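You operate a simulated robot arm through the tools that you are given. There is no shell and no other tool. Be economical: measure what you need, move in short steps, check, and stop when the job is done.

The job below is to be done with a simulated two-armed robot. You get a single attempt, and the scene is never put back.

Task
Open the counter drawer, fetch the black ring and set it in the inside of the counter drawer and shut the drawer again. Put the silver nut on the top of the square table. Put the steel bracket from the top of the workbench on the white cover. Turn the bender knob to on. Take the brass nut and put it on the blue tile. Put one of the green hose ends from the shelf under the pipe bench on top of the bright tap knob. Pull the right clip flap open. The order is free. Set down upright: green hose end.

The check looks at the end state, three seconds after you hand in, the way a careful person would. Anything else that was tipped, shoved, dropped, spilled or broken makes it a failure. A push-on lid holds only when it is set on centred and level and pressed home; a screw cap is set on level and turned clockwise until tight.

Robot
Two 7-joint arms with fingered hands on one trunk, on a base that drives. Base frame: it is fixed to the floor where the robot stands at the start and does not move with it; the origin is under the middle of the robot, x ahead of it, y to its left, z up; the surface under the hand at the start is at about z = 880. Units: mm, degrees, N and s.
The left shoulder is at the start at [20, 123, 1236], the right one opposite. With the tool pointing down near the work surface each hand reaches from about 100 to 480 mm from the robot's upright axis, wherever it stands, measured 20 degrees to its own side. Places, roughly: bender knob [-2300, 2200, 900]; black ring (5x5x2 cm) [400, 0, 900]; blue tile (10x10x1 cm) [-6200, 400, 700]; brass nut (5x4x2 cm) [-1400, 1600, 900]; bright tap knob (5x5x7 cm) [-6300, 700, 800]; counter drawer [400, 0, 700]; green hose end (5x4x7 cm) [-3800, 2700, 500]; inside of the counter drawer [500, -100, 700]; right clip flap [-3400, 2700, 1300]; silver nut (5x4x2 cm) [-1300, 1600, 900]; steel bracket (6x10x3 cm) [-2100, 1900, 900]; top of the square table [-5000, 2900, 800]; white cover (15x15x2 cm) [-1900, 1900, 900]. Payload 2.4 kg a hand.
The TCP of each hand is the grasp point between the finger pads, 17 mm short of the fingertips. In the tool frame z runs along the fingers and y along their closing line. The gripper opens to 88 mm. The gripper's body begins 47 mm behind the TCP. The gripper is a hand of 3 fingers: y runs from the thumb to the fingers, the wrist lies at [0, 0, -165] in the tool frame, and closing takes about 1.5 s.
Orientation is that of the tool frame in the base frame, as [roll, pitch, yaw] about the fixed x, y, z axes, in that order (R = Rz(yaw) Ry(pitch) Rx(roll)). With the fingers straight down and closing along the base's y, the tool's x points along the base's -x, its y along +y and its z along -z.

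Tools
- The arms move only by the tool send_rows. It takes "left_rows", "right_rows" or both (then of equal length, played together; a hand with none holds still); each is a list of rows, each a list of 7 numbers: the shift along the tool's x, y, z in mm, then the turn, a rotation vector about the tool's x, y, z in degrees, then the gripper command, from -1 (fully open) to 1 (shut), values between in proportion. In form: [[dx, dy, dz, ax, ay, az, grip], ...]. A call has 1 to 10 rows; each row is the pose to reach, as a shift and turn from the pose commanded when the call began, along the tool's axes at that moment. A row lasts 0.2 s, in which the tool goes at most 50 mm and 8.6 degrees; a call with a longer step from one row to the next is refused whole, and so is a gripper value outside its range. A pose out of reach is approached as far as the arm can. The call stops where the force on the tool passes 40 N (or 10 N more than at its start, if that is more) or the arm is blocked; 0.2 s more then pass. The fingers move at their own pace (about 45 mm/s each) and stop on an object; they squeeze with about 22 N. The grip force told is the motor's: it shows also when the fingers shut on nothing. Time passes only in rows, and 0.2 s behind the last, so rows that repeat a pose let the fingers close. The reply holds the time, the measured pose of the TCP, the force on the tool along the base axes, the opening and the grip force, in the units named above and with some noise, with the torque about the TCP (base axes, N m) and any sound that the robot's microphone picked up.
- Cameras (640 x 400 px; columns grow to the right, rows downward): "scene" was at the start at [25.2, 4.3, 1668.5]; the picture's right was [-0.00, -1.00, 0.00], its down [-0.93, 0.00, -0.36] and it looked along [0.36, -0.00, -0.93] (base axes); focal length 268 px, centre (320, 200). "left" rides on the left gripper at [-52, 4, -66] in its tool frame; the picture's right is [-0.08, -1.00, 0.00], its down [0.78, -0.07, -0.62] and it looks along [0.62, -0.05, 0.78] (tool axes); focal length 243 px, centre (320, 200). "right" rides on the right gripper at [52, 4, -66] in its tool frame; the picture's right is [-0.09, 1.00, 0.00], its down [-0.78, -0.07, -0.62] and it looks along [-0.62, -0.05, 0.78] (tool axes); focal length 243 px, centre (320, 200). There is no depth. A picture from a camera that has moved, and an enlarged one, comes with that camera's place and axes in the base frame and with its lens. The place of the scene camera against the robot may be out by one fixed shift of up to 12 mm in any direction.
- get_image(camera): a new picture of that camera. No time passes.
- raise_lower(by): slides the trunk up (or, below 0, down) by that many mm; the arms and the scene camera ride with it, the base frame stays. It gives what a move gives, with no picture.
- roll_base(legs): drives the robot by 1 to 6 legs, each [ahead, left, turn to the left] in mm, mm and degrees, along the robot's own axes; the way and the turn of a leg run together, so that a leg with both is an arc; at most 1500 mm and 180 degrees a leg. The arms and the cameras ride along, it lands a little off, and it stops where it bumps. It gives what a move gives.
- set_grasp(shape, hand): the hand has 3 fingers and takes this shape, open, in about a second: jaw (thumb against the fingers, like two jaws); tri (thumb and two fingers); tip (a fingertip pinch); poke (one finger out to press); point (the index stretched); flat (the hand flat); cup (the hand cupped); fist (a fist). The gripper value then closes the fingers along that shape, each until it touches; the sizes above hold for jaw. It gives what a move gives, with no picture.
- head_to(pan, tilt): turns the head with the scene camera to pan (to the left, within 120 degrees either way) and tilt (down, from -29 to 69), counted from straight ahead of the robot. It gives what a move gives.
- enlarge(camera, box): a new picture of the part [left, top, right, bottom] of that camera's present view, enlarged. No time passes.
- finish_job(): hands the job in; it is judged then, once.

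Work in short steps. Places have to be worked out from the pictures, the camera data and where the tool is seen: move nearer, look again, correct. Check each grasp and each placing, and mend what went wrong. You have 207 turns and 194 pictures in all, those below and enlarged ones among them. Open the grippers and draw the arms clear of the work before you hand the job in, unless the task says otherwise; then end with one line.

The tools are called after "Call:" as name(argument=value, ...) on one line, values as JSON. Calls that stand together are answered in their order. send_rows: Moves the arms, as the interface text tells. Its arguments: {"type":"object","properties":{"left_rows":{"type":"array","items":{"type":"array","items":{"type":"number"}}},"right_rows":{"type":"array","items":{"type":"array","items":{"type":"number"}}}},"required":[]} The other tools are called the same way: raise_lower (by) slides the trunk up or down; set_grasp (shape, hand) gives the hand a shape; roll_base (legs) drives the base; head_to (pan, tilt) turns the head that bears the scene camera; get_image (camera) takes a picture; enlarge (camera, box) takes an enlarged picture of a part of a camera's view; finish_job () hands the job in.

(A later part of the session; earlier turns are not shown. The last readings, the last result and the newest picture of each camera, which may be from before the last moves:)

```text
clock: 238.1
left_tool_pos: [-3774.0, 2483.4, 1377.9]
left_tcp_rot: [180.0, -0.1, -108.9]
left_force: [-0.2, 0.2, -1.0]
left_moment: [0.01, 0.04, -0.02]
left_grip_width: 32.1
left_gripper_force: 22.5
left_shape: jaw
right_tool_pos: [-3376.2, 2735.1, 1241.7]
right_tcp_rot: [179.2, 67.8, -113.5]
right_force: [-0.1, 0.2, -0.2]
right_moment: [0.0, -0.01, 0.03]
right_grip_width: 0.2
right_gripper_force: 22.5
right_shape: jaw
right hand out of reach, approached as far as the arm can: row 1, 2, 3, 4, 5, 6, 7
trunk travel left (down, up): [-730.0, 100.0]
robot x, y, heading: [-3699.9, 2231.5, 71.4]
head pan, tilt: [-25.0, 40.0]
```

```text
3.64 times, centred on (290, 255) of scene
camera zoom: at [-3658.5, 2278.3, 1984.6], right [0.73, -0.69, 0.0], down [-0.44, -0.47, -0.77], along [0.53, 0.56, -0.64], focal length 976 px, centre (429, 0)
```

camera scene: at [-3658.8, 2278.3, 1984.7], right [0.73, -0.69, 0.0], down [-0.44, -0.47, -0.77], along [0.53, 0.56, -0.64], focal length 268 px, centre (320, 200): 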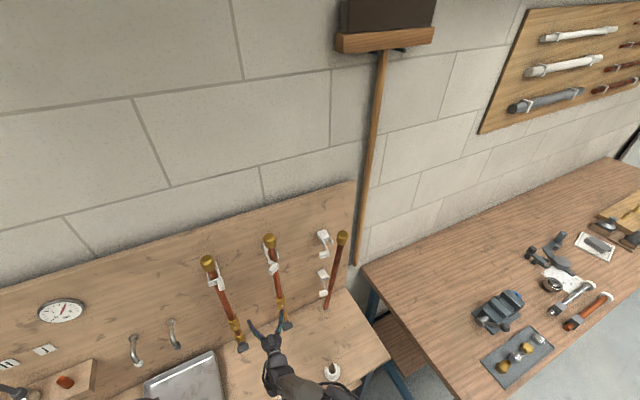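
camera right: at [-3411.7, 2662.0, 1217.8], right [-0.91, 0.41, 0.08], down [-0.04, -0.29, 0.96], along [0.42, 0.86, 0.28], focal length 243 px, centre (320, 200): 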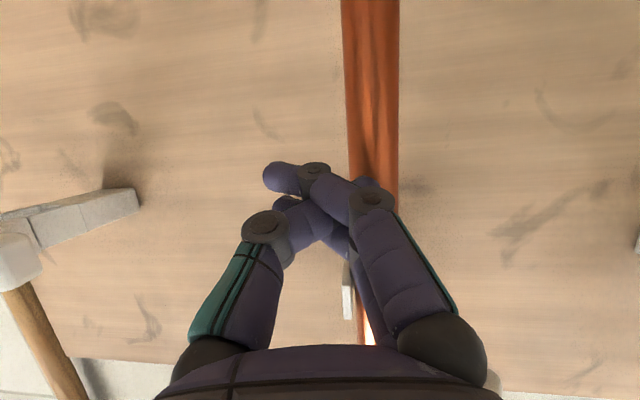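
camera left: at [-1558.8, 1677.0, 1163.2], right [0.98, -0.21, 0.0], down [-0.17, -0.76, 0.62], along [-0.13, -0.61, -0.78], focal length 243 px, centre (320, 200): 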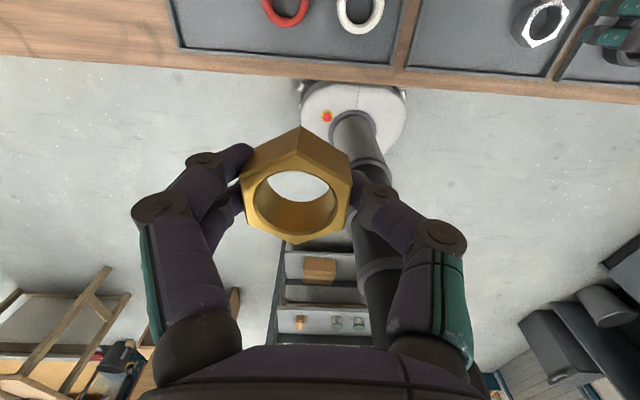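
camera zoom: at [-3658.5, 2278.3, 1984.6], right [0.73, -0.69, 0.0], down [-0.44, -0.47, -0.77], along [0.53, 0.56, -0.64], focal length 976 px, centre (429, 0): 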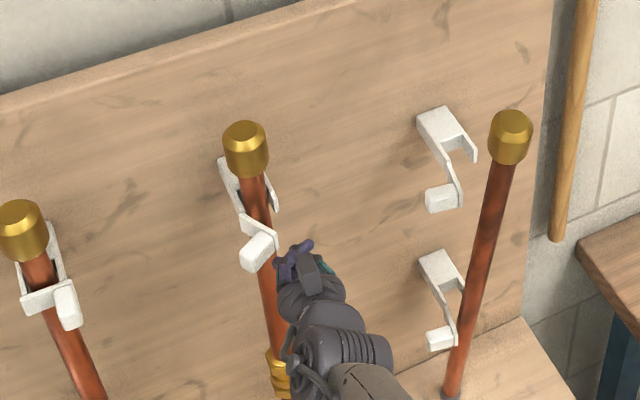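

The arm seems stuck in a poor posture. Back the base off 180 mm (hand comes straight away from the board) and reset the hand to pointing down.

Call:
roll_base(legs=[[-180, 0, 0]])

Call:
send_rows(right_rows=[[9, 0, -20, 0, 8.2, 0, 1], [18, 0, -40, 0, 16.4, 0, 1], [27, 0, -60, 0, 24.6, 0, 1], [36, 0, -80, 0, 32.8, 0, 1], [45, 0, -100, 0, 41, 0, -1], [54, 0, -120, 0, 49.2, 0, -1], [63, 0, -140, 0, 57.4, 0, -1], [72, 0, -160, 0, 65.6, 0, -1]])

Call:
enlarge(camera="scene", box=[230, 180, 370, 290])

```text
clock: 239.6
left_tool_pos: [-3830.7, 2312.5, 1377.4]
left_tcp_rot: [-180.0, -0.1, -108.9]
left_force: [-0.1, -0.1, -1.3]
left_moment: [0.01, -0.01, -0.01]
left_grip_width: 32.1
left_gripper_force: 22.2
left_shape: jaw
right_tool_pos: [-3434.5, 2565.5, 1241.7]
right_tcp_rot: [179.2, 67.9, -113.4]
right_force: [0.2, -0.8, 0.8]
right_moment: [-0.01, -0.04, -0.03]
right_grip_width: 0.0
right_gripper_force: 22.1
right_shape: jaw
trunk travel left (down, up): [-730.0, 100.0]
robot x, y, heading: [-3754.0, 2060.7, 71.9]
head pan, tilt: [-25.0, 40.0]
```

```text
clock: 241.4
left_tool_pos: [-3831.1, 2311.7, 1378.6]
left_tcp_rot: [179.9, -0.1, -108.8]
left_force: [-0.1, -0.8, -0.4]
left_moment: [-0.01, -0.08, 0.03]
left_grip_width: 32.2
left_gripper_force: 22.0
left_shape: jaw
right_tool_pos: [-3502.4, 2404.5, 1236.2]
right_tcp_rot: [179.8, 2.1, -112.6]
right_force: [0.2, -0.2, 0.9]
right_moment: [-0.01, 0.01, 0.01]
right_grip_width: 88.0
right_gripper_force: 0.0
right_shape: jaw
trunk travel left (down, up): [-730.0, 100.0]
robot x, y, heading: [-3758.5, 2060.2, 71.7]
head pan, tilt: [-25.0, 40.0]
```

```text
3.64 times, centred on (300, 235) of scene
camera zoom: at [-3715.3, 2108.0, 1984.7], right [0.73, -0.68, 0.0], down [-0.44, -0.47, -0.77], along [0.52, 0.56, -0.64], focal length 976 px, centre (393, 73)
```

zoom: 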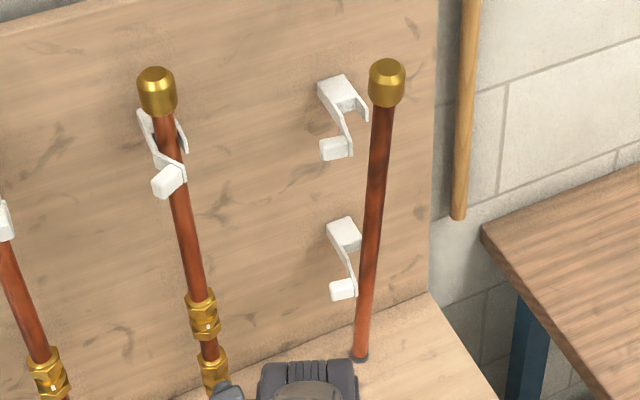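

Arm is back in order. Tilt 45° forward with fingers closed, then drive in.

Call:
send_rows(right_rows=[[-6, -5, -11, 0, -7.5, 0, 1], [-12, -10, -22, 0, -15, 0, 1], [-18, -15, -33, 0, -22.5, 0, 1], [-24, -20, -44, 0, -30, 0, 1], [-30, -25, -55, 0, -37.5, 0, 1], [-33, -30, -70, 0, -45, 0, 1]])

Call:
roll_base(legs=[[170, 0, 0]])

Call:
get_image(camera="right")

```text
clock: 242.8
left_tool_pos: [-3829.3, 2312.2, 1378.2]
left_tcp_rot: [179.9, -0.1, -108.8]
left_force: [0.1, 0.1, -1.4]
left_moment: [-0.01, 0.01, 0.03]
left_grip_width: 32.1
left_gripper_force: 22.4
left_shape: jaw
right_tool_pos: [-3461.2, 2420.0, 1306.5]
right_tcp_rot: [179.4, 47.4, -113.0]
right_force: [0.8, 0.4, 0.8]
right_moment: [0.0, 0.04, -0.01]
right_grip_width: 0.2
right_gripper_force: 18.2
right_shape: jaw
trunk travel left (down, up): [-730.0, 100.0]
robot x, y, heading: [-3756.6, 2057.6, 71.5]
head pan, tilt: [-25.0, 40.0]
```

```text
clock: 244.2
left_tool_pos: [-3777.0, 2475.6, 1378.8]
left_tcp_rot: [180.0, -0.1, -108.8]
left_force: [-0.3, 0.2, -1.2]
left_moment: [0.0, 0.01, 0.0]
left_grip_width: 32.3
left_gripper_force: 21.9
left_shape: jaw
right_tool_pos: [-3408.6, 2584.3, 1306.2]
right_tcp_rot: [179.6, 47.2, -112.9]
right_force: [-0.7, 0.7, -0.6]
right_moment: [0.0, 0.03, 0.02]
right_grip_width: 0.0
right_gripper_force: 22.0
right_shape: jaw
trunk travel left (down, up): [-730.0, 100.0]
robot x, y, heading: [-3703.8, 2223.5, 71.7]
head pan, tilt: [-25.0, 40.0]
```

```text
60 pictures are left
camera right: at [-3444.3, 2507.3, 1312.5], right [-0.9, 0.44, 0.07], down [0.09, 0.04, 0.99], along [0.43, 0.9, -0.08], focal length 243 px, centre (320, 200)
```

right: 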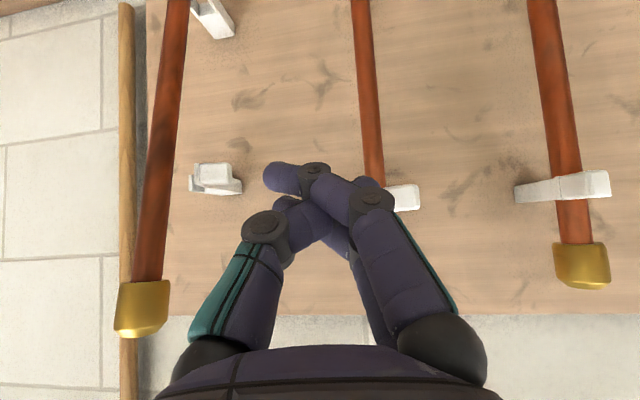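

Now advance to just right of the flap's end.

Call:
send_rows(right_rows=[[-31, -5, 30, 0, 0, 0, 1], [-62, -10, 60, 0, 0, 0, 1], [-92, -10, 88, 0, 0, 0, 1], [-92, -10, 88, 0, 0, 0, 1]])

Call:
get_image(camera="right")

Call:
enlarge(camera="scene", box=[220, 200, 360, 310])

```text
clock: 245.2
left_tool_pos: [-3777.6, 2475.9, 1378.2]
left_tcp_rot: [180.0, -0.1, -108.8]
left_force: [-0.7, -1.1, 0.2]
left_moment: [-0.02, 0.0, -0.01]
left_grip_width: 32.0
left_gripper_force: 22.3
left_shape: jaw
right_tool_pos: [-3349.2, 2695.6, 1314.5]
right_tcp_rot: [179.4, 47.4, -112.8]
right_force: [0.2, -0.2, 0.0]
right_moment: [0.01, 0.03, -0.01]
right_grip_width: 0.1
right_gripper_force: 21.9
right_shape: jaw
right hand out of reach, approached as far as the arm can: row 3
trunk travel left (down, up): [-730.0, 100.0]
robot x, y, heading: [-3702.9, 2221.5, 71.9]
head pan, tilt: [-25.0, 40.0]
```

```text
59 pictures are left
camera right: at [-3384.3, 2619.9, 1320.7], right [-0.9, 0.43, 0.07], down [0.09, 0.04, 0.99], along [0.43, 0.9, -0.08], focal length 243 px, centre (320, 200)
```

right: 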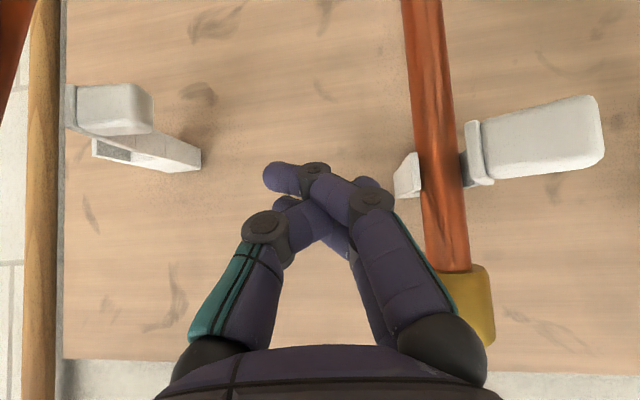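

```text
3.64 times, centred on (290, 255) of scene
camera zoom: at [-3661.1, 2270.1, 1984.7], right [0.73, -0.68, 0.0], down [-0.44, -0.47, -0.77], along [0.52, 0.56, -0.64], focal length 976 px, centre (429, 0)
```

zoom: 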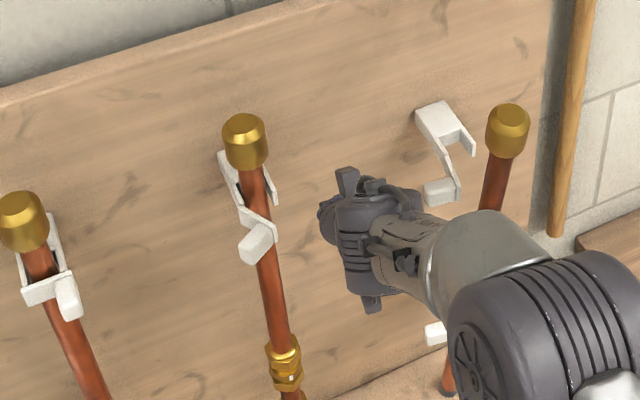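

Flap ~60° open. Sweep the finger left against the flap's inner side.

Call:
send_rows(right_rows=[[0, 25, 0, 0, 0, 0, 1], [0, 45, -2, 0, 0, 0, 1], [1, 60, -4, 0, 0, 0, 1], [2, 72, -6, 0, 0, 0, 1], [3, 84, -8, 0, 0, 0, 1], [4, 94, -10, 0, 0, 0, 1]])

Call:
get_image(camera="right")

Call:
enlarge(camera="scene", box=[220, 200, 360, 310])

```text
clock: 246.6
left_tool_pos: [-3773.3, 2472.5, 1378.8]
left_tcp_rot: [179.8, 0.0, -109.1]
left_force: [0.2, -0.4, 0.2]
left_moment: [0.03, 0.0, 0.02]
left_grip_width: 32.3
left_gripper_force: 21.8
left_shape: jaw
right_tool_pos: [-3422.1, 2717.7, 1323.1]
right_tcp_rot: [-179.7, 47.9, -113.5]
right_force: [19.8, -13.9, 6.5]
right_moment: [-0.09, -0.2, -0.24]
right_grip_width: 0.1
right_gripper_force: 22.6
right_shape: jaw
trunk travel left (down, up): [-730.0, 100.0]
robot x, y, heading: [-3704.1, 2220.5, 71.8]
head pan, tilt: [-25.0, 40.0]
stopped in row 6 (right hand): the force on the tool passed its limit at 43 N (the readings are from after the stop); the commanded pose is now the measured one
```

```text
57 pictures are left
camera right: at [-3459.6, 2641.0, 1327.7], right [-0.89, 0.45, 0.06], down [0.08, 0.03, 1.0], along [0.45, 0.89, -0.07], focal length 243 px, centre (320, 200)
```

right: 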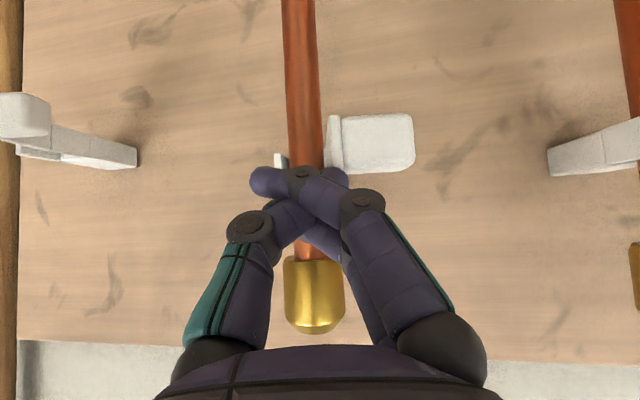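

```text
3.64 times, centred on (290, 255) of scene
camera zoom: at [-3656.8, 2265.0, 1984.6], right [0.73, -0.69, 0.0], down [-0.44, -0.46, -0.77], along [0.53, 0.56, -0.64], focal length 976 px, centre (429, 0)
```

zoom: 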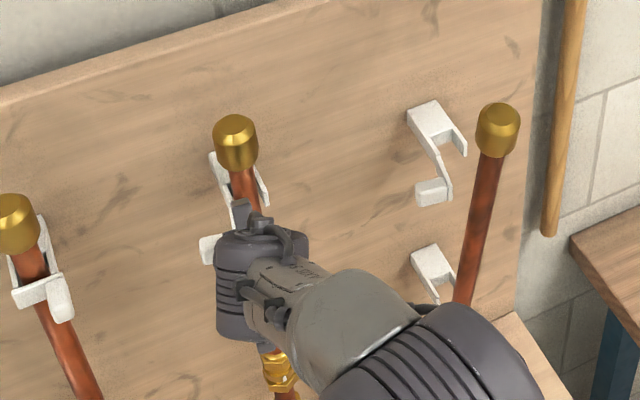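

The flap is now swung fully open (stop reached). Ease off and back away.

Call:
send_rows(right_rows=[[0, -8, 0, 0, 0, 0, 1], [0, -15, -15, 0, 0, 0, 1], [10, -20, -50, 0, 0, 0, 1]])

Call:
roll_base(legs=[[-200, 0, 0]])

Call:
enlarge(camera="scene", box=[230, 180, 370, 290])

```text
clock: 247.4
left_tool_pos: [-3776.3, 2474.9, 1378.9]
left_tcp_rot: [179.8, 0.0, -108.9]
left_force: [-0.3, 0.1, -2.2]
left_moment: [0.01, 0.01, 0.0]
left_grip_width: 32.1
left_gripper_force: 21.5
left_shape: jaw
right_tool_pos: [-3426.8, 2674.6, 1346.3]
right_tcp_rot: [179.7, 47.7, -112.9]
right_force: [-0.5, 0.9, -0.3]
right_moment: [0.02, 0.0, 0.01]
right_grip_width: 0.0
right_gripper_force: 21.8
right_shape: jaw
right hand out of reach, approached as far as the arm can: row 3
trunk travel left (down, up): [-730.0, 100.0]
robot x, y, heading: [-3703.4, 2226.4, 71.8]
head pan, tilt: [-25.0, 40.0]
```

```text
clock: 249.0
left_tool_pos: [-3840.0, 2284.7, 1377.8]
left_tcp_rot: [180.0, -0.2, -108.9]
left_force: [0.4, -0.4, -1.1]
left_moment: [-0.01, 0.01, -0.02]
left_grip_width: 32.0
left_gripper_force: 21.8
left_shape: jaw
right_tool_pos: [-3490.4, 2486.7, 1344.7]
right_tcp_rot: [179.5, 47.5, -113.2]
right_force: [-0.7, -0.8, 0.2]
right_moment: [-0.01, 0.01, -0.02]
right_grip_width: 0.0
right_gripper_force: 21.9
right_shape: jaw
trunk travel left (down, up): [-730.0, 100.0]
robot x, y, heading: [-3765.1, 2033.0, 71.8]
head pan, tilt: [-25.0, 40.0]
```

```text
3.64 times, centred on (300, 235) of scene
camera zoom: at [-3724.3, 2079.4, 1984.6], right [0.73, -0.69, 0.0], down [-0.44, -0.47, -0.77], along [0.53, 0.56, -0.64], focal length 976 px, centre (393, 73)
```

zoom: 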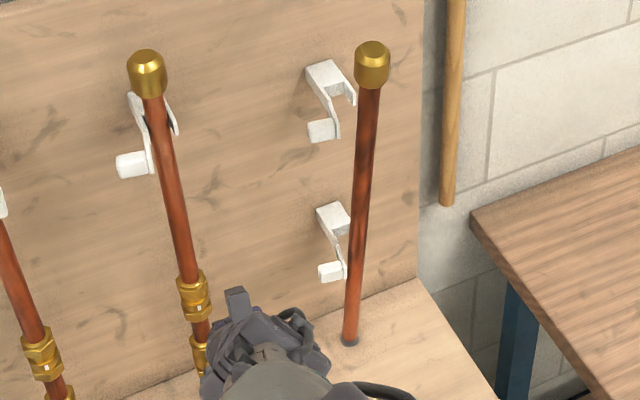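

Right clip flap is open like its neighbours. Next: hose ends under the pipe bench. Fold the right hand back, lower the trunk, and look under the bench.

Call:
send_rows(right_rows=[[0, 0, -30, 0, 8, 0, 1], [0, 0, -60, 0, 16, 0, 1], [10, 0, -90, 0, 24, 0, 0], [20, 0, -110, 0, 32, 0, -1], [30, 0, -130, 0, 40, 0, -1], [40, 0, -150, 0, 47.5, 0, -1], [60, 0, -180, 0, 47.5, 0, -1]])

Call:
raise_lower(by=-630)

Call:
head_to(pan=0, tilt=40)

Call:
get_image(camera="scene")

```text
clock: 250.6
left_tool_pos: [-3840.0, 2284.6, 1378.7]
left_tcp_rot: [-180.0, 0.0, -109.0]
left_force: [0.0, -0.8, -1.2]
left_moment: [0.0, 0.0, 0.02]
left_grip_width: 32.1
left_gripper_force: 21.9
left_shape: jaw
right_tool_pos: [-3559.4, 2327.5, 1421.4]
right_tcp_rot: [179.7, 0.1, -112.8]
right_force: [-0.6, -0.7, -0.2]
right_moment: [0.02, 0.02, 0.0]
right_grip_width: 78.7
right_gripper_force: 0.0
right_shape: jaw
trunk travel left (down, up): [-730.0, 100.0]
robot x, y, heading: [-3765.2, 2031.6, 71.9]
head pan, tilt: [-25.0, 40.0]
```

```text
refused: -630 is not a number from -400 to 400
```

```text
clock: 251.5
left_tool_pos: [-3839.4, 2285.3, 1377.9]
left_tcp_rot: [179.8, -0.1, -108.9]
left_force: [0.6, 0.1, -0.1]
left_moment: [0.02, 0.01, 0.02]
left_grip_width: 31.8
left_gripper_force: 21.5
left_shape: jaw
right_tool_pos: [-3557.8, 2329.6, 1421.6]
right_tcp_rot: [179.7, 0.1, -113.0]
right_force: [0.0, 0.1, -0.3]
right_moment: [0.06, 0.0, 0.04]
right_grip_width: 88.3
right_gripper_force: 0.0
right_shape: jaw
trunk travel left (down, up): [-730.0, 100.0]
robot x, y, heading: [-3767.3, 2033.4, 71.9]
head pan, tilt: [0.0, 40.0]
```

```text
54 pictures are left
camera scene: at [-3755.5, 2099.0, 1984.6], right [0.95, -0.31, 0.0], down [-0.2, -0.61, -0.77], along [0.24, 0.73, -0.64], focal length 268 px, centre (320, 200)
```

scene: 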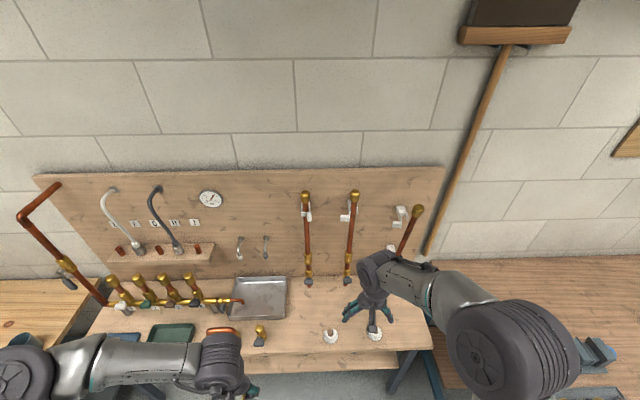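

Call:
raise_lower(by=-400)

Call:
roll_base(legs=[[-130, 0, 0]])

Call:
raise_lower(by=-230)

Call:
head_to(pan=5, tilt=42)

Call:
get_image(camera="scene")

```text
clock: 255.3
left_tool_pos: [-3840.2, 2285.2, 978.7]
left_tcp_rot: [-180.0, 0.0, -108.9]
left_force: [-0.1, -1.0, 0.5]
left_moment: [0.01, 0.02, -0.01]
left_grip_width: 32.0
left_gripper_force: 22.0
left_shape: jaw
right_tool_pos: [-3557.6, 2328.6, 1021.9]
right_tcp_rot: [179.7, 0.1, -113.0]
right_force: [0.3, 0.0, 0.3]
right_moment: [-0.01, 0.02, 0.03]
right_grip_width: 88.0
right_gripper_force: 0.0
right_shape: jaw
trunk travel left (down, up): [-330.0, 500.0]
robot x, y, heading: [-3766.5, 2028.2, 71.8]
head pan, tilt: [0.0, 40.0]
```

```text
clock: 256.6
left_tool_pos: [-3879.8, 2162.0, 979.3]
left_tcp_rot: [180.0, 0.0, -109.0]
left_force: [-0.3, -0.2, -0.9]
left_moment: [-0.03, 0.02, 0.01]
left_grip_width: 32.0
left_gripper_force: 21.9
left_shape: jaw
right_tool_pos: [-3600.9, 2204.6, 1022.2]
right_tcp_rot: [179.7, 0.2, -113.0]
right_force: [0.1, 0.0, -0.1]
right_moment: [-0.01, -0.01, 0.0]
right_grip_width: 87.8
right_gripper_force: 0.1
right_shape: jaw
trunk travel left (down, up): [-330.0, 500.0]
robot x, y, heading: [-3804.0, 1910.1, 71.6]
head pan, tilt: [0.0, 40.0]
```

```text
clock: 259.0
left_tool_pos: [-3880.6, 2161.4, 748.4]
left_tcp_rot: [-179.9, -0.1, -109.0]
left_force: [0.6, 0.2, -0.6]
left_moment: [-0.02, -0.01, -0.01]
left_grip_width: 31.9
left_gripper_force: 22.0
left_shape: jaw
right_tool_pos: [-3599.7, 2205.9, 792.5]
right_tcp_rot: [179.7, 0.1, -113.1]
right_force: [-0.3, 0.3, 0.7]
right_moment: [0.01, -0.01, -0.01]
right_grip_width: 87.9
right_gripper_force: 0.1
right_shape: jaw
trunk travel left (down, up): [-100.0, 730.0]
robot x, y, heading: [-3807.4, 1912.0, 71.6]
head pan, tilt: [0.0, 40.0]
```

```text
clock: 259.7
left_tool_pos: [-3880.2, 2161.3, 747.8]
left_tcp_rot: [179.9, -0.1, -109.0]
left_force: [-1.0, 0.1, -0.6]
left_moment: [0.0, 0.01, -0.01]
left_grip_width: 31.8
left_gripper_force: 22.2
left_shape: jaw
right_tool_pos: [-3599.4, 2204.6, 792.0]
right_tcp_rot: [179.7, 0.1, -113.0]
right_force: [-0.5, 0.3, 0.0]
right_moment: [-0.01, 0.04, 0.01]
right_grip_width: 88.1
right_gripper_force: 0.1
right_shape: jaw
trunk travel left (down, up): [-100.0, 730.0]
robot x, y, heading: [-3809.1, 1905.1, 71.5]
head pan, tilt: [5.0, 42.0]
```

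```text
53 pictures are left
camera scene: at [-3803.9, 1976.2, 1351.7], right [0.97, -0.23, 0.0], down [-0.15, -0.65, -0.74], along [0.17, 0.72, -0.67], focal length 268 px, centre (320, 200)
```

scene: 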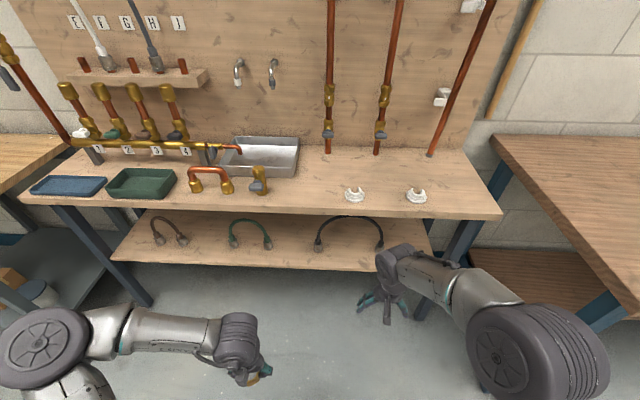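

Call:
enlarge(camera="scene", box=[130, 205, 290, 275])

```text
4.00 times, centred on (210, 240) of scene
camera zoom: at [-3803.9, 1976.2, 1351.7], right [0.97, -0.23, 0.0], down [-0.15, -0.65, -0.74], along [0.17, 0.72, -0.67], focal length 1074 px, centre (760, 40)
```

zoom: 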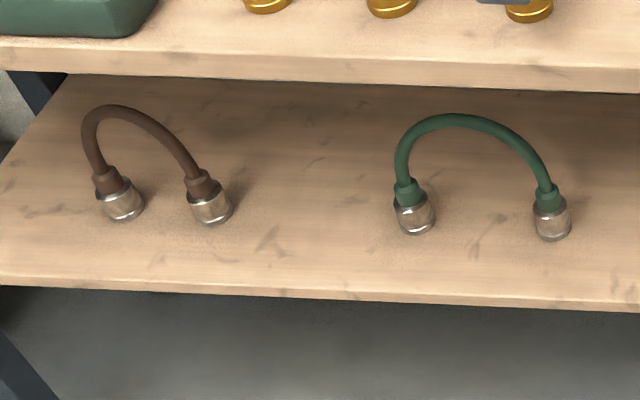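

The green hose is an arch with two ends on the shelf; right end ≈(−3852,2694,490). Position the base, lower the trunk, and tilt the right hand 45° forward.

Call:
roll_base(legs=[[0, 400, 0], [180, 0, 0]])

Call:
raise_lower(by=-95)

Call:
send_rows(right_rows=[[10, 0, 15, 0, -7.5, 0, -1], [20, 0, 30, 0, -15, 0, -1], [20, 0, 45, 0, -22.5, 0, -1], [20, 0, 60, 0, -30, 0, -1], [20, 0, 75, 0, -37.5, 0, -1], [20, 0, 90, 0, -45, 0, -1]])

Call:
get_image(camera="right")

Call:
get_image(camera="scene")

```text
clock: 263.3
left_tool_pos: [-4207.0, 2461.0, 749.3]
left_tcp_rot: [179.9, -0.1, -109.0]
left_force: [-0.4, 0.3, -0.8]
left_moment: [-0.01, -0.01, -0.05]
left_grip_width: 32.2
left_gripper_force: 22.3
left_shape: jaw
right_tool_pos: [-3925.0, 2503.0, 790.5]
right_tcp_rot: [179.8, 0.2, -112.9]
right_force: [0.0, -0.5, -0.5]
right_moment: [0.0, 0.03, 0.03]
right_grip_width: 88.0
right_gripper_force: 0.0
right_shape: jaw
trunk travel left (down, up): [-100.0, 730.0]
robot x, y, heading: [-4131.4, 2208.3, 71.7]
head pan, tilt: [5.0, 42.0]
```

```text
clock: 264.6
left_tool_pos: [-4206.5, 2461.0, 653.6]
left_tcp_rot: [179.9, 0.0, -109.0]
left_force: [-0.3, 0.3, -0.8]
left_moment: [-0.01, -0.02, -0.01]
left_grip_width: 31.9
left_gripper_force: 21.9
left_shape: jaw
right_tool_pos: [-3925.6, 2503.7, 698.1]
right_tcp_rot: [179.7, 0.1, -112.9]
right_force: [0.6, 0.7, -0.5]
right_moment: [0.01, -0.02, 0.01]
right_grip_width: 88.1
right_gripper_force: 0.1
right_shape: jaw
trunk travel left (down, up): [-5.0, 825.0]
robot x, y, heading: [-4131.1, 2205.9, 71.8]
head pan, tilt: [5.0, 42.0]
```

```text
clock: 266.0
left_tool_pos: [-4207.2, 2461.0, 653.1]
left_tcp_rot: [179.9, -0.1, -109.0]
left_force: [-0.2, 0.4, -1.2]
left_moment: [-0.02, 0.02, 0.01]
left_grip_width: 31.9
left_gripper_force: 22.1
left_shape: jaw
right_tool_pos: [-3932.9, 2486.3, 607.8]
right_tcp_rot: [179.8, 45.1, -113.0]
right_force: [-0.2, -0.5, 0.1]
right_moment: [0.03, -0.03, -0.02]
right_grip_width: 87.7
right_gripper_force: 0.0
right_shape: jaw
right hand out of reach, approached as far as the arm can: row 4
trunk travel left (down, up): [-5.0, 825.0]
robot x, y, heading: [-4132.9, 2207.4, 71.6]
head pan, tilt: [5.0, 42.0]
```

```text
51 pictures are left
camera right: at [-3970.2, 2409.9, 616.7], right [-0.89, 0.44, 0.06], down [0.11, 0.07, 0.99], along [0.44, 0.89, -0.11], focal length 243 px, centre (320, 200)
```

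right: 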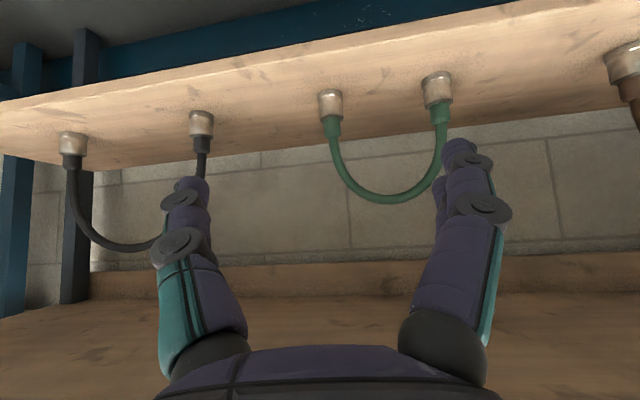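

```text
50 pictures are left
camera scene: at [-4130.3, 2274.1, 1256.7], right [0.97, -0.23, 0.0], down [-0.15, -0.65, -0.74], along [0.17, 0.72, -0.67], focal length 268 px, centre (320, 200)
```

scene: 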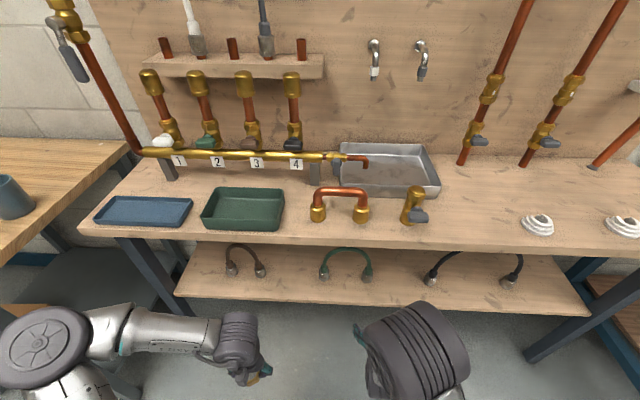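

Right end ≈(−3838,2738,440), shelf ≈415. Drive 90 mm closer and bring the hand down in front of it.

Call:
roll_base(legs=[[90, 0, 0]])

Call:
send_rows(right_rows=[[20, 0, 25, 0, 0, 0, -1], [40, 0, 60, 0, 0, 0, -1], [45, -1, 95, 0, 0, 0, -1], [42, -2, 130, 0, 0, 0, -0.5], [36, -2, 165, 0, 0, 0, -0.4], [36, -2, 178, 0, 0, 0, -0.4]])

Call:
get_image(camera="right")

```text
clock: 267.1
left_tool_pos: [-4177.8, 2545.0, 651.6]
left_tcp_rot: [-180.0, 0.0, -109.1]
left_force: [-0.5, -0.6, -0.4]
left_moment: [0.03, -0.02, 0.02]
left_grip_width: 31.8
left_gripper_force: 22.0
left_shape: jaw
right_tool_pos: [-3905.1, 2571.5, 607.8]
right_tcp_rot: [179.6, 45.2, -113.4]
right_force: [0.9, -1.1, -0.2]
right_moment: [0.03, 0.02, -0.01]
right_grip_width: 87.7
right_gripper_force: 0.0
right_shape: jaw
trunk travel left (down, up): [-5.0, 825.0]
robot x, y, heading: [-4097.0, 2296.2, 71.6]
head pan, tilt: [5.0, 42.0]
```

```text
clock: 268.5
left_tool_pos: [-4177.7, 2546.5, 653.6]
left_tcp_rot: [179.9, -0.1, -109.0]
left_force: [0.3, -0.8, 0.5]
left_moment: [0.02, 0.0, 0.03]
left_grip_width: 32.2
left_gripper_force: 21.8
left_shape: jaw
right_tool_pos: [-3864.4, 2663.1, 456.1]
right_tcp_rot: [179.6, 45.1, -113.2]
right_force: [0.5, -0.1, 0.4]
right_moment: [0.0, -0.01, -0.02]
right_grip_width: 61.9
right_gripper_force: 0.1
right_shape: jaw
trunk travel left (down, up): [-5.0, 825.0]
robot x, y, heading: [-4106.0, 2290.6, 71.8]
head pan, tilt: [5.0, 42.0]
```

```text
49 pictures are left
camera right: at [-3900.5, 2587.5, 465.4], right [-0.89, 0.44, 0.06], down [0.11, 0.08, 0.99], along [0.44, 0.89, -0.12], focal length 243 px, centre (320, 200)
```

right: 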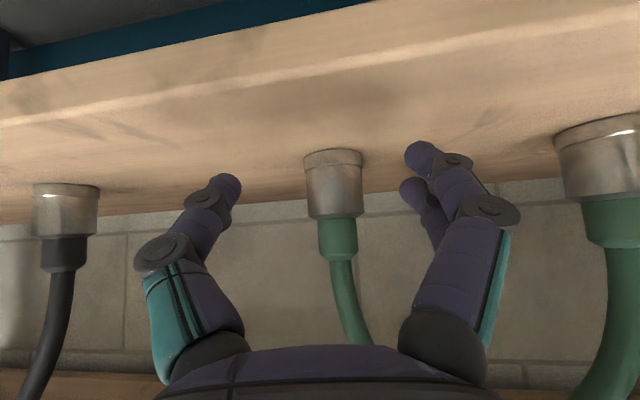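

Centred nearly; advance onto the collar.

Call:
send_rows(right_rows=[[-18, 5, 22, 0, 0, 0, -0.4], [-34, 5, 46, 0, 0, 0, -0.4], [-46, 5, 64, 0, 0, 0, -0.4]])

Call:
get_image(camera="right")

```text
clock: 269.3
left_tool_pos: [-4176.1, 2545.8, 654.1]
left_tcp_rot: [179.9, 0.0, -109.0]
left_force: [0.1, 0.5, -0.4]
left_moment: [0.0, -0.02, 0.01]
left_grip_width: 32.2
left_gripper_force: 21.8
left_shape: jaw
right_tool_pos: [-3840.1, 2737.4, 444.9]
right_tcp_rot: [179.5, 44.9, -113.3]
right_force: [-0.9, 0.1, 0.3]
right_moment: [-0.02, -0.01, -0.02]
right_grip_width: 61.6
right_gripper_force: 0.1
right_shape: jaw
trunk travel left (down, up): [-5.0, 825.0]
robot x, y, heading: [-4105.8, 2294.6, 71.9]
head pan, tilt: [5.0, 42.0]
```

```text
48 pictures are left
camera right: at [-3875.9, 2661.2, 453.6], right [-0.89, 0.44, 0.07], down [0.11, 0.08, 0.99], along [0.44, 0.89, -0.12], focal length 243 px, centre (320, 200)
```

right: 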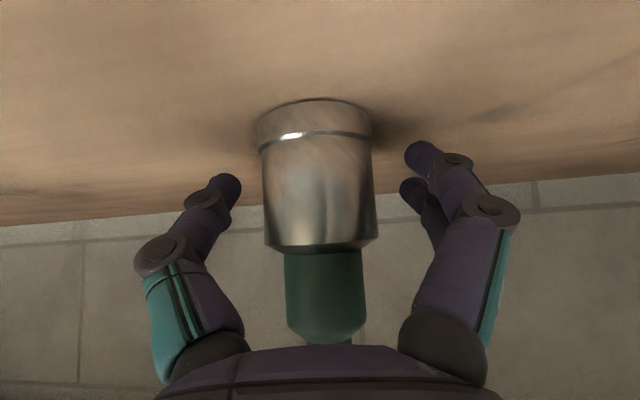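

Well centred. Close and lift 40 mm.

Call:
send_rows(right_rows=[[0, 0, 0, 0, 0, 0, 1], [0, 0, 0, 0, 0, 0, 1], [0, 0, 0, 0, 0, 0, 1], [0, 0, 0, 0, 0, 0, 1], [0, 0, 0, 0, 0, 0, 1], [-8, 0, -8, 0, 0, 0, 1], [-20, 0, -20, 0, 0, 0, 1], [-30, 0, -30, 0, 0, 0, 1]])

Call:
get_image(camera="right")

```text
clock: 271.1
left_tool_pos: [-4177.5, 2545.6, 653.9]
left_tcp_rot: [179.9, -0.1, -109.0]
left_force: [0.7, -0.3, -0.1]
left_moment: [0.01, -0.01, -0.04]
left_grip_width: 31.9
left_gripper_force: 21.7
left_shape: jaw
right_tool_pos: [-3839.6, 2736.5, 485.7]
right_tcp_rot: [179.7, 45.1, -113.3]
right_force: [-0.2, -0.5, -0.7]
right_moment: [0.01, -0.03, -0.02]
right_grip_width: 0.0
right_gripper_force: 21.8
right_shape: jaw
trunk travel left (down, up): [-5.0, 825.0]
robot x, y, heading: [-4102.9, 2291.3, 71.6]
head pan, tilt: [5.0, 42.0]
```

```text
47 pictures are left
camera right: at [-3875.7, 2661.6, 494.8], right [-0.89, 0.44, 0.07], down [0.11, 0.07, 0.99], along [0.44, 0.89, -0.12], focal length 243 px, centre (320, 200)
```

right: 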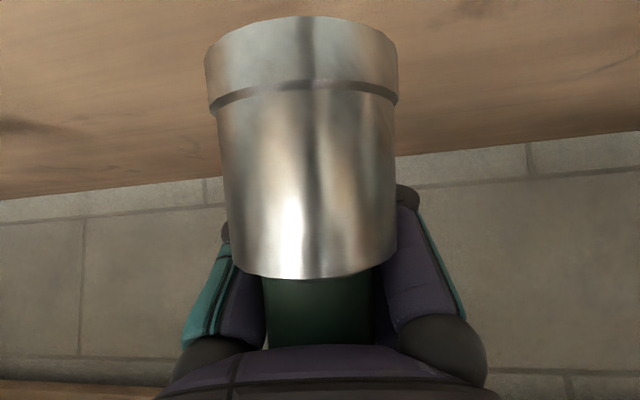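

The fingers drew the collar against the palm (caged hold) and it lifted. Raise a little more, back the base out and check how the hose hangs.

Call:
raise_lower(by=60)

Call:
roll_base(legs=[[-300, 0, 0]])

Call:
get_image(camera="scene")

Call:
get_image(camera="right")

```text
clock: 272.1
left_tool_pos: [-4178.1, 2545.5, 713.1]
left_tcp_rot: [179.8, -0.1, -108.9]
left_force: [0.0, -0.2, -0.3]
left_moment: [0.04, -0.01, -0.02]
left_grip_width: 32.1
left_gripper_force: 21.9
left_shape: jaw
right_tool_pos: [-3838.4, 2738.6, 545.0]
right_tcp_rot: [179.6, 45.1, -113.2]
right_force: [0.1, 0.9, -0.3]
right_moment: [0.0, -0.01, 0.01]
right_grip_width: 0.2
right_gripper_force: 22.3
right_shape: jaw
trunk travel left (down, up): [-65.0, 765.0]
robot x, y, heading: [-4105.0, 2291.8, 71.6]
head pan, tilt: [5.0, 42.0]
```

```text
clock: 274.1
left_tool_pos: [-4270.5, 2263.7, 713.3]
left_tcp_rot: [179.8, -0.1, -109.2]
left_force: [0.1, -0.9, -1.0]
left_moment: [0.02, -0.02, 0.01]
left_grip_width: 31.6
left_gripper_force: 22.4
left_shape: jaw
right_tool_pos: [-3931.6, 2454.7, 545.8]
right_tcp_rot: [179.6, 45.1, -113.5]
right_force: [-0.5, -0.1, -0.8]
right_moment: [0.03, -0.03, 0.01]
right_grip_width: 0.2
right_gripper_force: 22.2
right_shape: jaw
trunk travel left (down, up): [-65.0, 765.0]
robot x, y, heading: [-4197.9, 2011.5, 71.4]
head pan, tilt: [5.0, 42.0]
```

```text
46 pictures are left
camera scene: at [-4196.0, 2077.9, 1316.7], right [0.97, -0.24, 0.0], down [-0.16, -0.65, -0.74], along [0.17, 0.72, -0.67], focal length 268 px, centre (320, 200)
```

scene: 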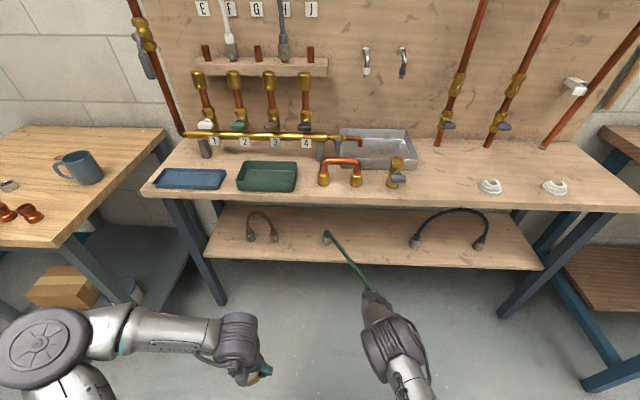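

```text
45 pictures are left
camera right: at [-3968.8, 2378.7, 554.8], right [-0.89, 0.45, 0.06], down [0.11, 0.07, 0.99], along [0.44, 0.89, -0.12], focal length 243 px, centre (320, 200)
```

right: 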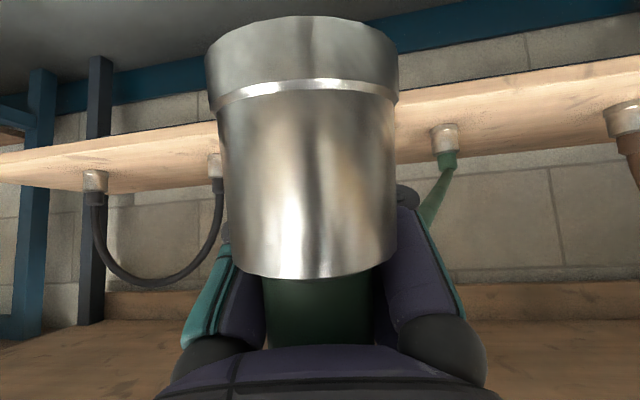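

The hose is taut to its other end on the shelf. Raise and back off slowly so the other end comes along.

Call:
raise_lower(by=120)

Call:
roll_base(legs=[[-200, 0, 0]])

Call:
get_image(camera="scene")

```text
clock: 275.6
left_tool_pos: [-4271.3, 2264.5, 834.8]
left_tcp_rot: [-180.0, -0.1, -109.3]
left_force: [-0.2, -0.1, 0.0]
left_moment: [0.03, -0.01, 0.02]
left_grip_width: 32.1
left_gripper_force: 21.9
left_shape: jaw
right_tool_pos: [-3931.3, 2453.6, 666.6]
right_tcp_rot: [179.6, 45.1, -113.5]
right_force: [-0.1, -0.2, -0.5]
right_moment: [0.03, 0.03, -0.03]
right_grip_width: 0.0
right_gripper_force: 22.5
right_shape: jaw
trunk travel left (down, up): [-185.0, 645.0]
robot x, y, heading: [-4202.7, 2014.4, 71.4]
head pan, tilt: [5.0, 42.0]
```

```text
clock: 277.2
left_tool_pos: [-4336.4, 2070.9, 833.7]
left_tcp_rot: [179.8, 0.0, -109.2]
left_force: [-0.3, -0.9, -0.5]
left_moment: [0.01, 0.0, -0.05]
left_grip_width: 32.0
left_gripper_force: 22.2
left_shape: jaw
right_tool_pos: [-3995.6, 2262.0, 665.5]
right_tcp_rot: [179.6, 45.1, -113.4]
right_force: [0.3, -0.6, -0.3]
right_moment: [-0.01, -0.01, -0.06]
right_grip_width: 0.0
right_gripper_force: 21.6
right_shape: jaw
trunk travel left (down, up): [-185.0, 645.0]
robot x, y, heading: [-4264.5, 1819.9, 71.3]
head pan, tilt: [5.0, 42.0]
```

```text
44 pictures are left
camera scene: at [-4261.2, 1884.4, 1436.7], right [0.97, -0.24, 0.0], down [-0.16, -0.65, -0.74], along [0.17, 0.72, -0.67], focal length 268 px, centre (320, 200)
```

scene: 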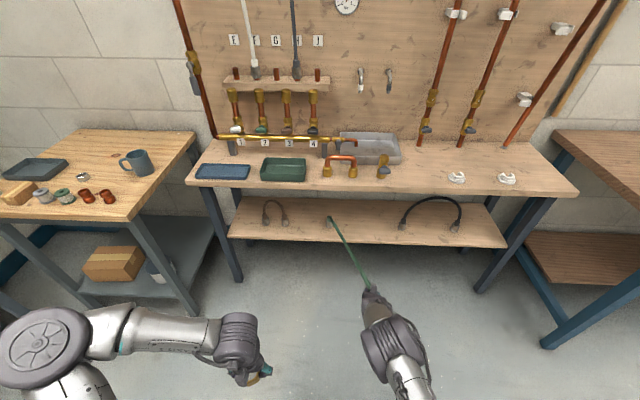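

The hose is merely stretching without load; the other end stays on the shelf. Raise the trunk, turn toward the far wall and drive to the sink area.

Call:
raise_lower(by=280)

Call:
roll_base(legs=[[0, 0, 90], [500, 0, 0], [0, 1500, 0], [0, 200, 0]])

Call:
head_to(pan=0, tilt=30)

Call:
get_image(camera="scene")

```text
clock: 280.1
left_tool_pos: [-4336.8, 2070.5, 1113.2]
left_tcp_rot: [179.9, -0.2, -109.2]
left_force: [0.1, 0.6, -1.3]
left_moment: [-0.03, 0.01, 0.0]
left_grip_width: 31.6
left_gripper_force: 21.8
left_shape: jaw
right_tool_pos: [-3996.6, 2261.4, 945.7]
right_tcp_rot: [179.6, 45.1, -113.4]
right_force: [1.0, 0.8, -0.9]
right_moment: [0.0, -0.01, 0.01]
right_grip_width: 0.2
right_gripper_force: 22.1
right_shape: jaw
trunk travel left (down, up): [-465.0, 365.0]
robot x, y, heading: [-4263.8, 1819.9, 71.6]
head pan, tilt: [5.0, 42.0]
```

```text
clock: 294.9
left_tool_pos: [-5584.0, 365.4, 1112.0]
left_tcp_rot: [180.0, 0.0, -21.4]
left_force: [-0.1, 0.4, -1.1]
left_moment: [0.02, 0.01, 0.02]
left_grip_width: 31.9
left_gripper_force: 22.0
left_shape: jaw
right_tool_pos: [-5760.4, 711.4, 946.9]
right_tcp_rot: [179.7, 45.1, -25.8]
right_force: [0.0, 0.1, -1.1]
right_moment: [0.0, 0.05, 0.02]
right_grip_width: 0.2
right_gripper_force: 21.9
right_shape: jaw
trunk travel left (down, up): [-465.0, 365.0]
robot x, y, heading: [-5326.5, 427.2, 159.3]
head pan, tilt: [5.0, 42.0]
```

```text
clock: 295.6
left_tool_pos: [-5583.0, 365.9, 1114.3]
left_tcp_rot: [179.9, -0.1, -21.4]
left_force: [-0.1, 0.0, -1.4]
left_moment: [0.0, 0.0, -0.02]
left_grip_width: 31.8
left_gripper_force: 21.8
left_shape: jaw
right_tool_pos: [-5758.9, 712.1, 945.2]
right_tcp_rot: [179.7, 45.2, -25.7]
right_force: [-0.5, -0.3, -1.3]
right_moment: [0.01, 0.03, 0.0]
right_grip_width: 0.0
right_gripper_force: 22.0
right_shape: jaw
trunk travel left (down, up): [-465.0, 365.0]
robot x, y, heading: [-5328.5, 428.1, 159.2]
head pan, tilt: [0.0, 30.0]
```

```text
43 pictures are left
camera scene: at [-5404.7, 458.8, 1734.9], right [0.36, 0.93, 0.0], down [0.47, -0.18, -0.87], along [-0.81, 0.31, -0.5], focal length 268 px, centre (320, 200)
```

scene: 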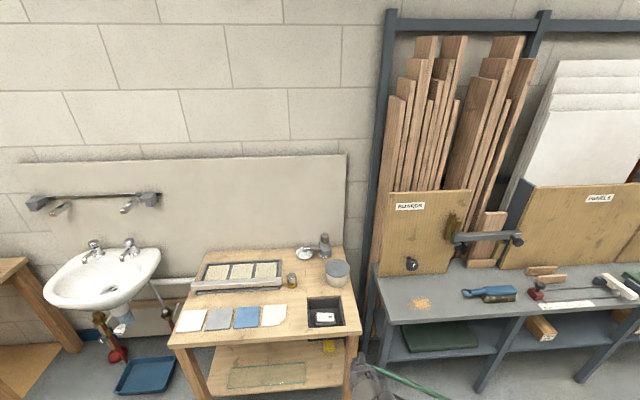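

Call:
enlarge(camera="scene", box=[170, 225, 370, 350])

```text
3.20 times, centred on (270, 288) of scene
camera zoom: at [-5404.7, 458.8, 1734.9], right [0.36, 0.93, 0.0], down [0.47, -0.18, -0.87], along [-0.81, 0.31, -0.5], focal length 859 px, centre (480, -80)
```

zoom: 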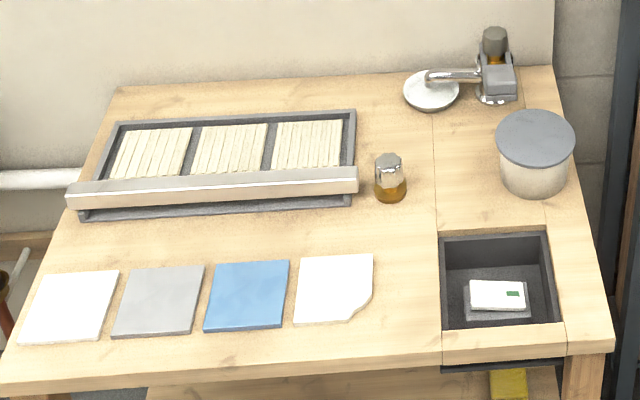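

Bright knob ≈(−6320,663, top≈790), blue tile ≈(−6208,436). Drive in front of the table.

Call:
roll_base(legs=[[0, 0, 3.8], [0, 155, 0], [445, 0, 0]])

Call:
head_to(pan=0, tilt=58)

Call:
get_image(camera="scene")

```text
clock: 299.8
left_tool_pos: [-6049.6, 335.3, 1112.1]
left_tcp_rot: [179.8, -0.1, -17.7]
left_force: [0.0, 0.6, 0.2]
left_moment: [0.01, -0.01, 0.0]
left_grip_width: 31.9
left_gripper_force: 22.3
left_shape: jaw
right_tool_pos: [-6248.7, 670.0, 945.8]
right_tcp_rot: [179.6, 45.1, -22.0]
right_force: [0.4, 0.4, -0.4]
right_moment: [0.02, 0.03, 0.02]
right_grip_width: 0.0
right_gripper_force: 21.7
right_shape: jaw
trunk travel left (down, up): [-465.0, 365.0]
robot x, y, heading: [-5801.0, 408.0, 162.8]
head pan, tilt: [0.0, 30.0]
```

```text
clock: 300.7
left_tool_pos: [-6049.5, 335.0, 1113.3]
left_tcp_rot: [179.9, -0.1, -17.6]
left_force: [-1.4, -0.8, -0.2]
left_moment: [0.02, 0.04, -0.02]
left_grip_width: 31.8
left_gripper_force: 22.3
left_shape: jaw
right_tool_pos: [-6248.2, 670.4, 945.1]
right_tcp_rot: [179.6, 45.0, -22.0]
right_force: [-0.3, -0.3, -0.4]
right_moment: [0.04, 0.04, 0.0]
right_grip_width: 0.0
right_gripper_force: 22.0
right_shape: jaw
trunk travel left (down, up): [-465.0, 365.0]
robot x, y, heading: [-5799.6, 413.7, 162.8]
head pan, tilt: [0.0, 58.0]
```

```text
41 pictures are left
camera scene: at [-5856.5, 433.4, 1695.3], right [0.29, 0.96, 0.0], down [0.81, -0.25, -0.53], along [-0.51, 0.16, -0.85], focal length 268 px, centre (320, 200)
```

scene: 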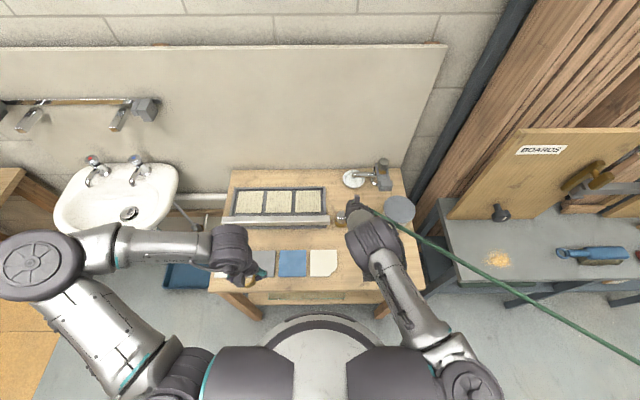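

Raise the right hand 200 while moving the left over the blue tile, then lower the trunk by 200.

Call:
send_rows(left_rows=[[-36, -10, 0, 0, 0, 0, 1], [-72, -20, 0, 0, 0, 0, 1], [-108, -29, 0, 0, 0, 0, 1], [-144, -39, 0, 0, 0, 0, 1], [-179, -48, 0, 0, 0, 0, 1]], right_rows=[[-28, 0, -28, 0, 0, 0, 1], [-56, 0, -56, 0, 0, 0, 1], [-85, 0, -85, 0, 0, 0, 1], [-113, 0, -113, 0, 0, 0, 1], [-141, 0, -141, 0, 0, 0, 1]])

Call:
raise_lower(by=-200)

Call:
get_image(camera="left")

```text
clock: 301.9
left_tool_pos: [-6205.7, 433.6, 1109.3]
left_tcp_rot: [179.8, -0.2, -17.7]
left_force: [0.2, 0.7, -0.5]
left_moment: [0.01, 0.0, 0.03]
left_grip_width: 31.9
left_gripper_force: 22.3
left_shape: jaw
right_tool_pos: [-6249.1, 672.2, 1144.1]
right_tcp_rot: [179.6, 44.9, -22.0]
right_force: [-0.3, -0.4, -1.4]
right_moment: [0.05, 0.02, 0.01]
right_grip_width: 0.0
right_gripper_force: 21.8
right_shape: jaw
trunk travel left (down, up): [-465.0, 365.0]
robot x, y, heading: [-5796.2, 416.6, 162.8]
head pan, tilt: [0.0, 58.0]
```

```text
clock: 304.1
left_tool_pos: [-6204.3, 433.3, 910.8]
left_tcp_rot: [179.9, -0.1, -17.7]
left_force: [0.4, 0.1, -0.6]
left_moment: [0.03, -0.02, 0.01]
left_grip_width: 31.8
left_gripper_force: 21.7
left_shape: jaw
right_tool_pos: [-6248.8, 671.2, 945.8]
right_tcp_rot: [179.6, 45.1, -22.0]
right_force: [0.7, 0.2, -1.1]
right_moment: [0.02, 0.0, 0.0]
right_grip_width: 0.1
right_gripper_force: 21.8
right_shape: jaw
trunk travel left (down, up): [-265.0, 565.0]
robot x, y, heading: [-5801.5, 416.0, 162.9]
head pan, tilt: [0.0, 58.0]
```

```text
40 pictures are left
camera left: at [-6255.8, 444.0, 975.2], right [0.22, 0.97, 0.0], down [0.76, -0.17, 0.62], along [0.61, -0.14, -0.78], focal length 243 px, centre (320, 200)
```

left: 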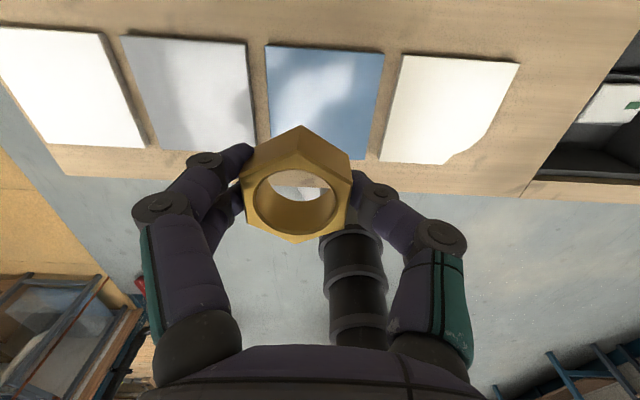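

Tile centre ≈(−6190,431), top z≈758. Shift and lower the nut to contact.

Call:
send_rows(left_rows=[[7, -2, 35, 0, 0, 0, 1], [14, -2, 70, 0, 0, 0, 1], [14, -2, 100, 0, 0, 0, 1], [14, -2, 115, 0, 0, 0, 1], [14, -2, 124, 0, 0, 0, 1], [14, -2, 130, 0, 0, 0, 1], [14, -2, 136, 0, 0, 0, 1], [14, -2, 142, 0, 0, 0, 1], [14, -2, 148, 0, 0, 0, 1], [14, -2, 154, 0, 0, 0, 1]])

Call:
get_image(camera="left")

```text
clock: 306.2
left_tool_pos: [-6191.9, 431.9, 765.0]
left_tcp_rot: [-179.9, 0.6, -17.6]
left_force: [3.8, -1.7, 25.6]
left_moment: [-0.66, 0.11, 0.09]
left_grip_width: 32.2
left_gripper_force: 21.9
left_shape: jaw
right_tool_pos: [-6247.1, 670.0, 947.1]
right_tcp_rot: [179.6, 45.1, -22.0]
right_force: [-0.1, 0.0, -0.1]
right_moment: [0.0, 0.02, 0.0]
right_grip_width: 0.2
right_gripper_force: 21.5
right_shape: jaw
trunk travel left (down, up): [-265.0, 565.0]
robot x, y, heading: [-5799.3, 412.1, 163.1]
head pan, tilt: [0.0, 58.0]
stopped in row 10 (left hand): the force on the tool passed its limit at 49 N (the readings are from after the stop); the commanded pose is now the measured one
```

```text
39 pictures are left
camera left: at [-6242.3, 442.9, 831.1], right [0.22, 0.98, 0.0], down [0.77, -0.18, 0.61], along [0.6, -0.13, -0.79], focal length 243 px, centre (320, 200)
```

left: 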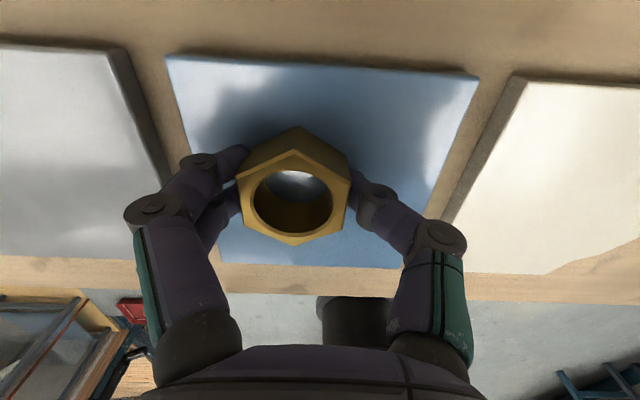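

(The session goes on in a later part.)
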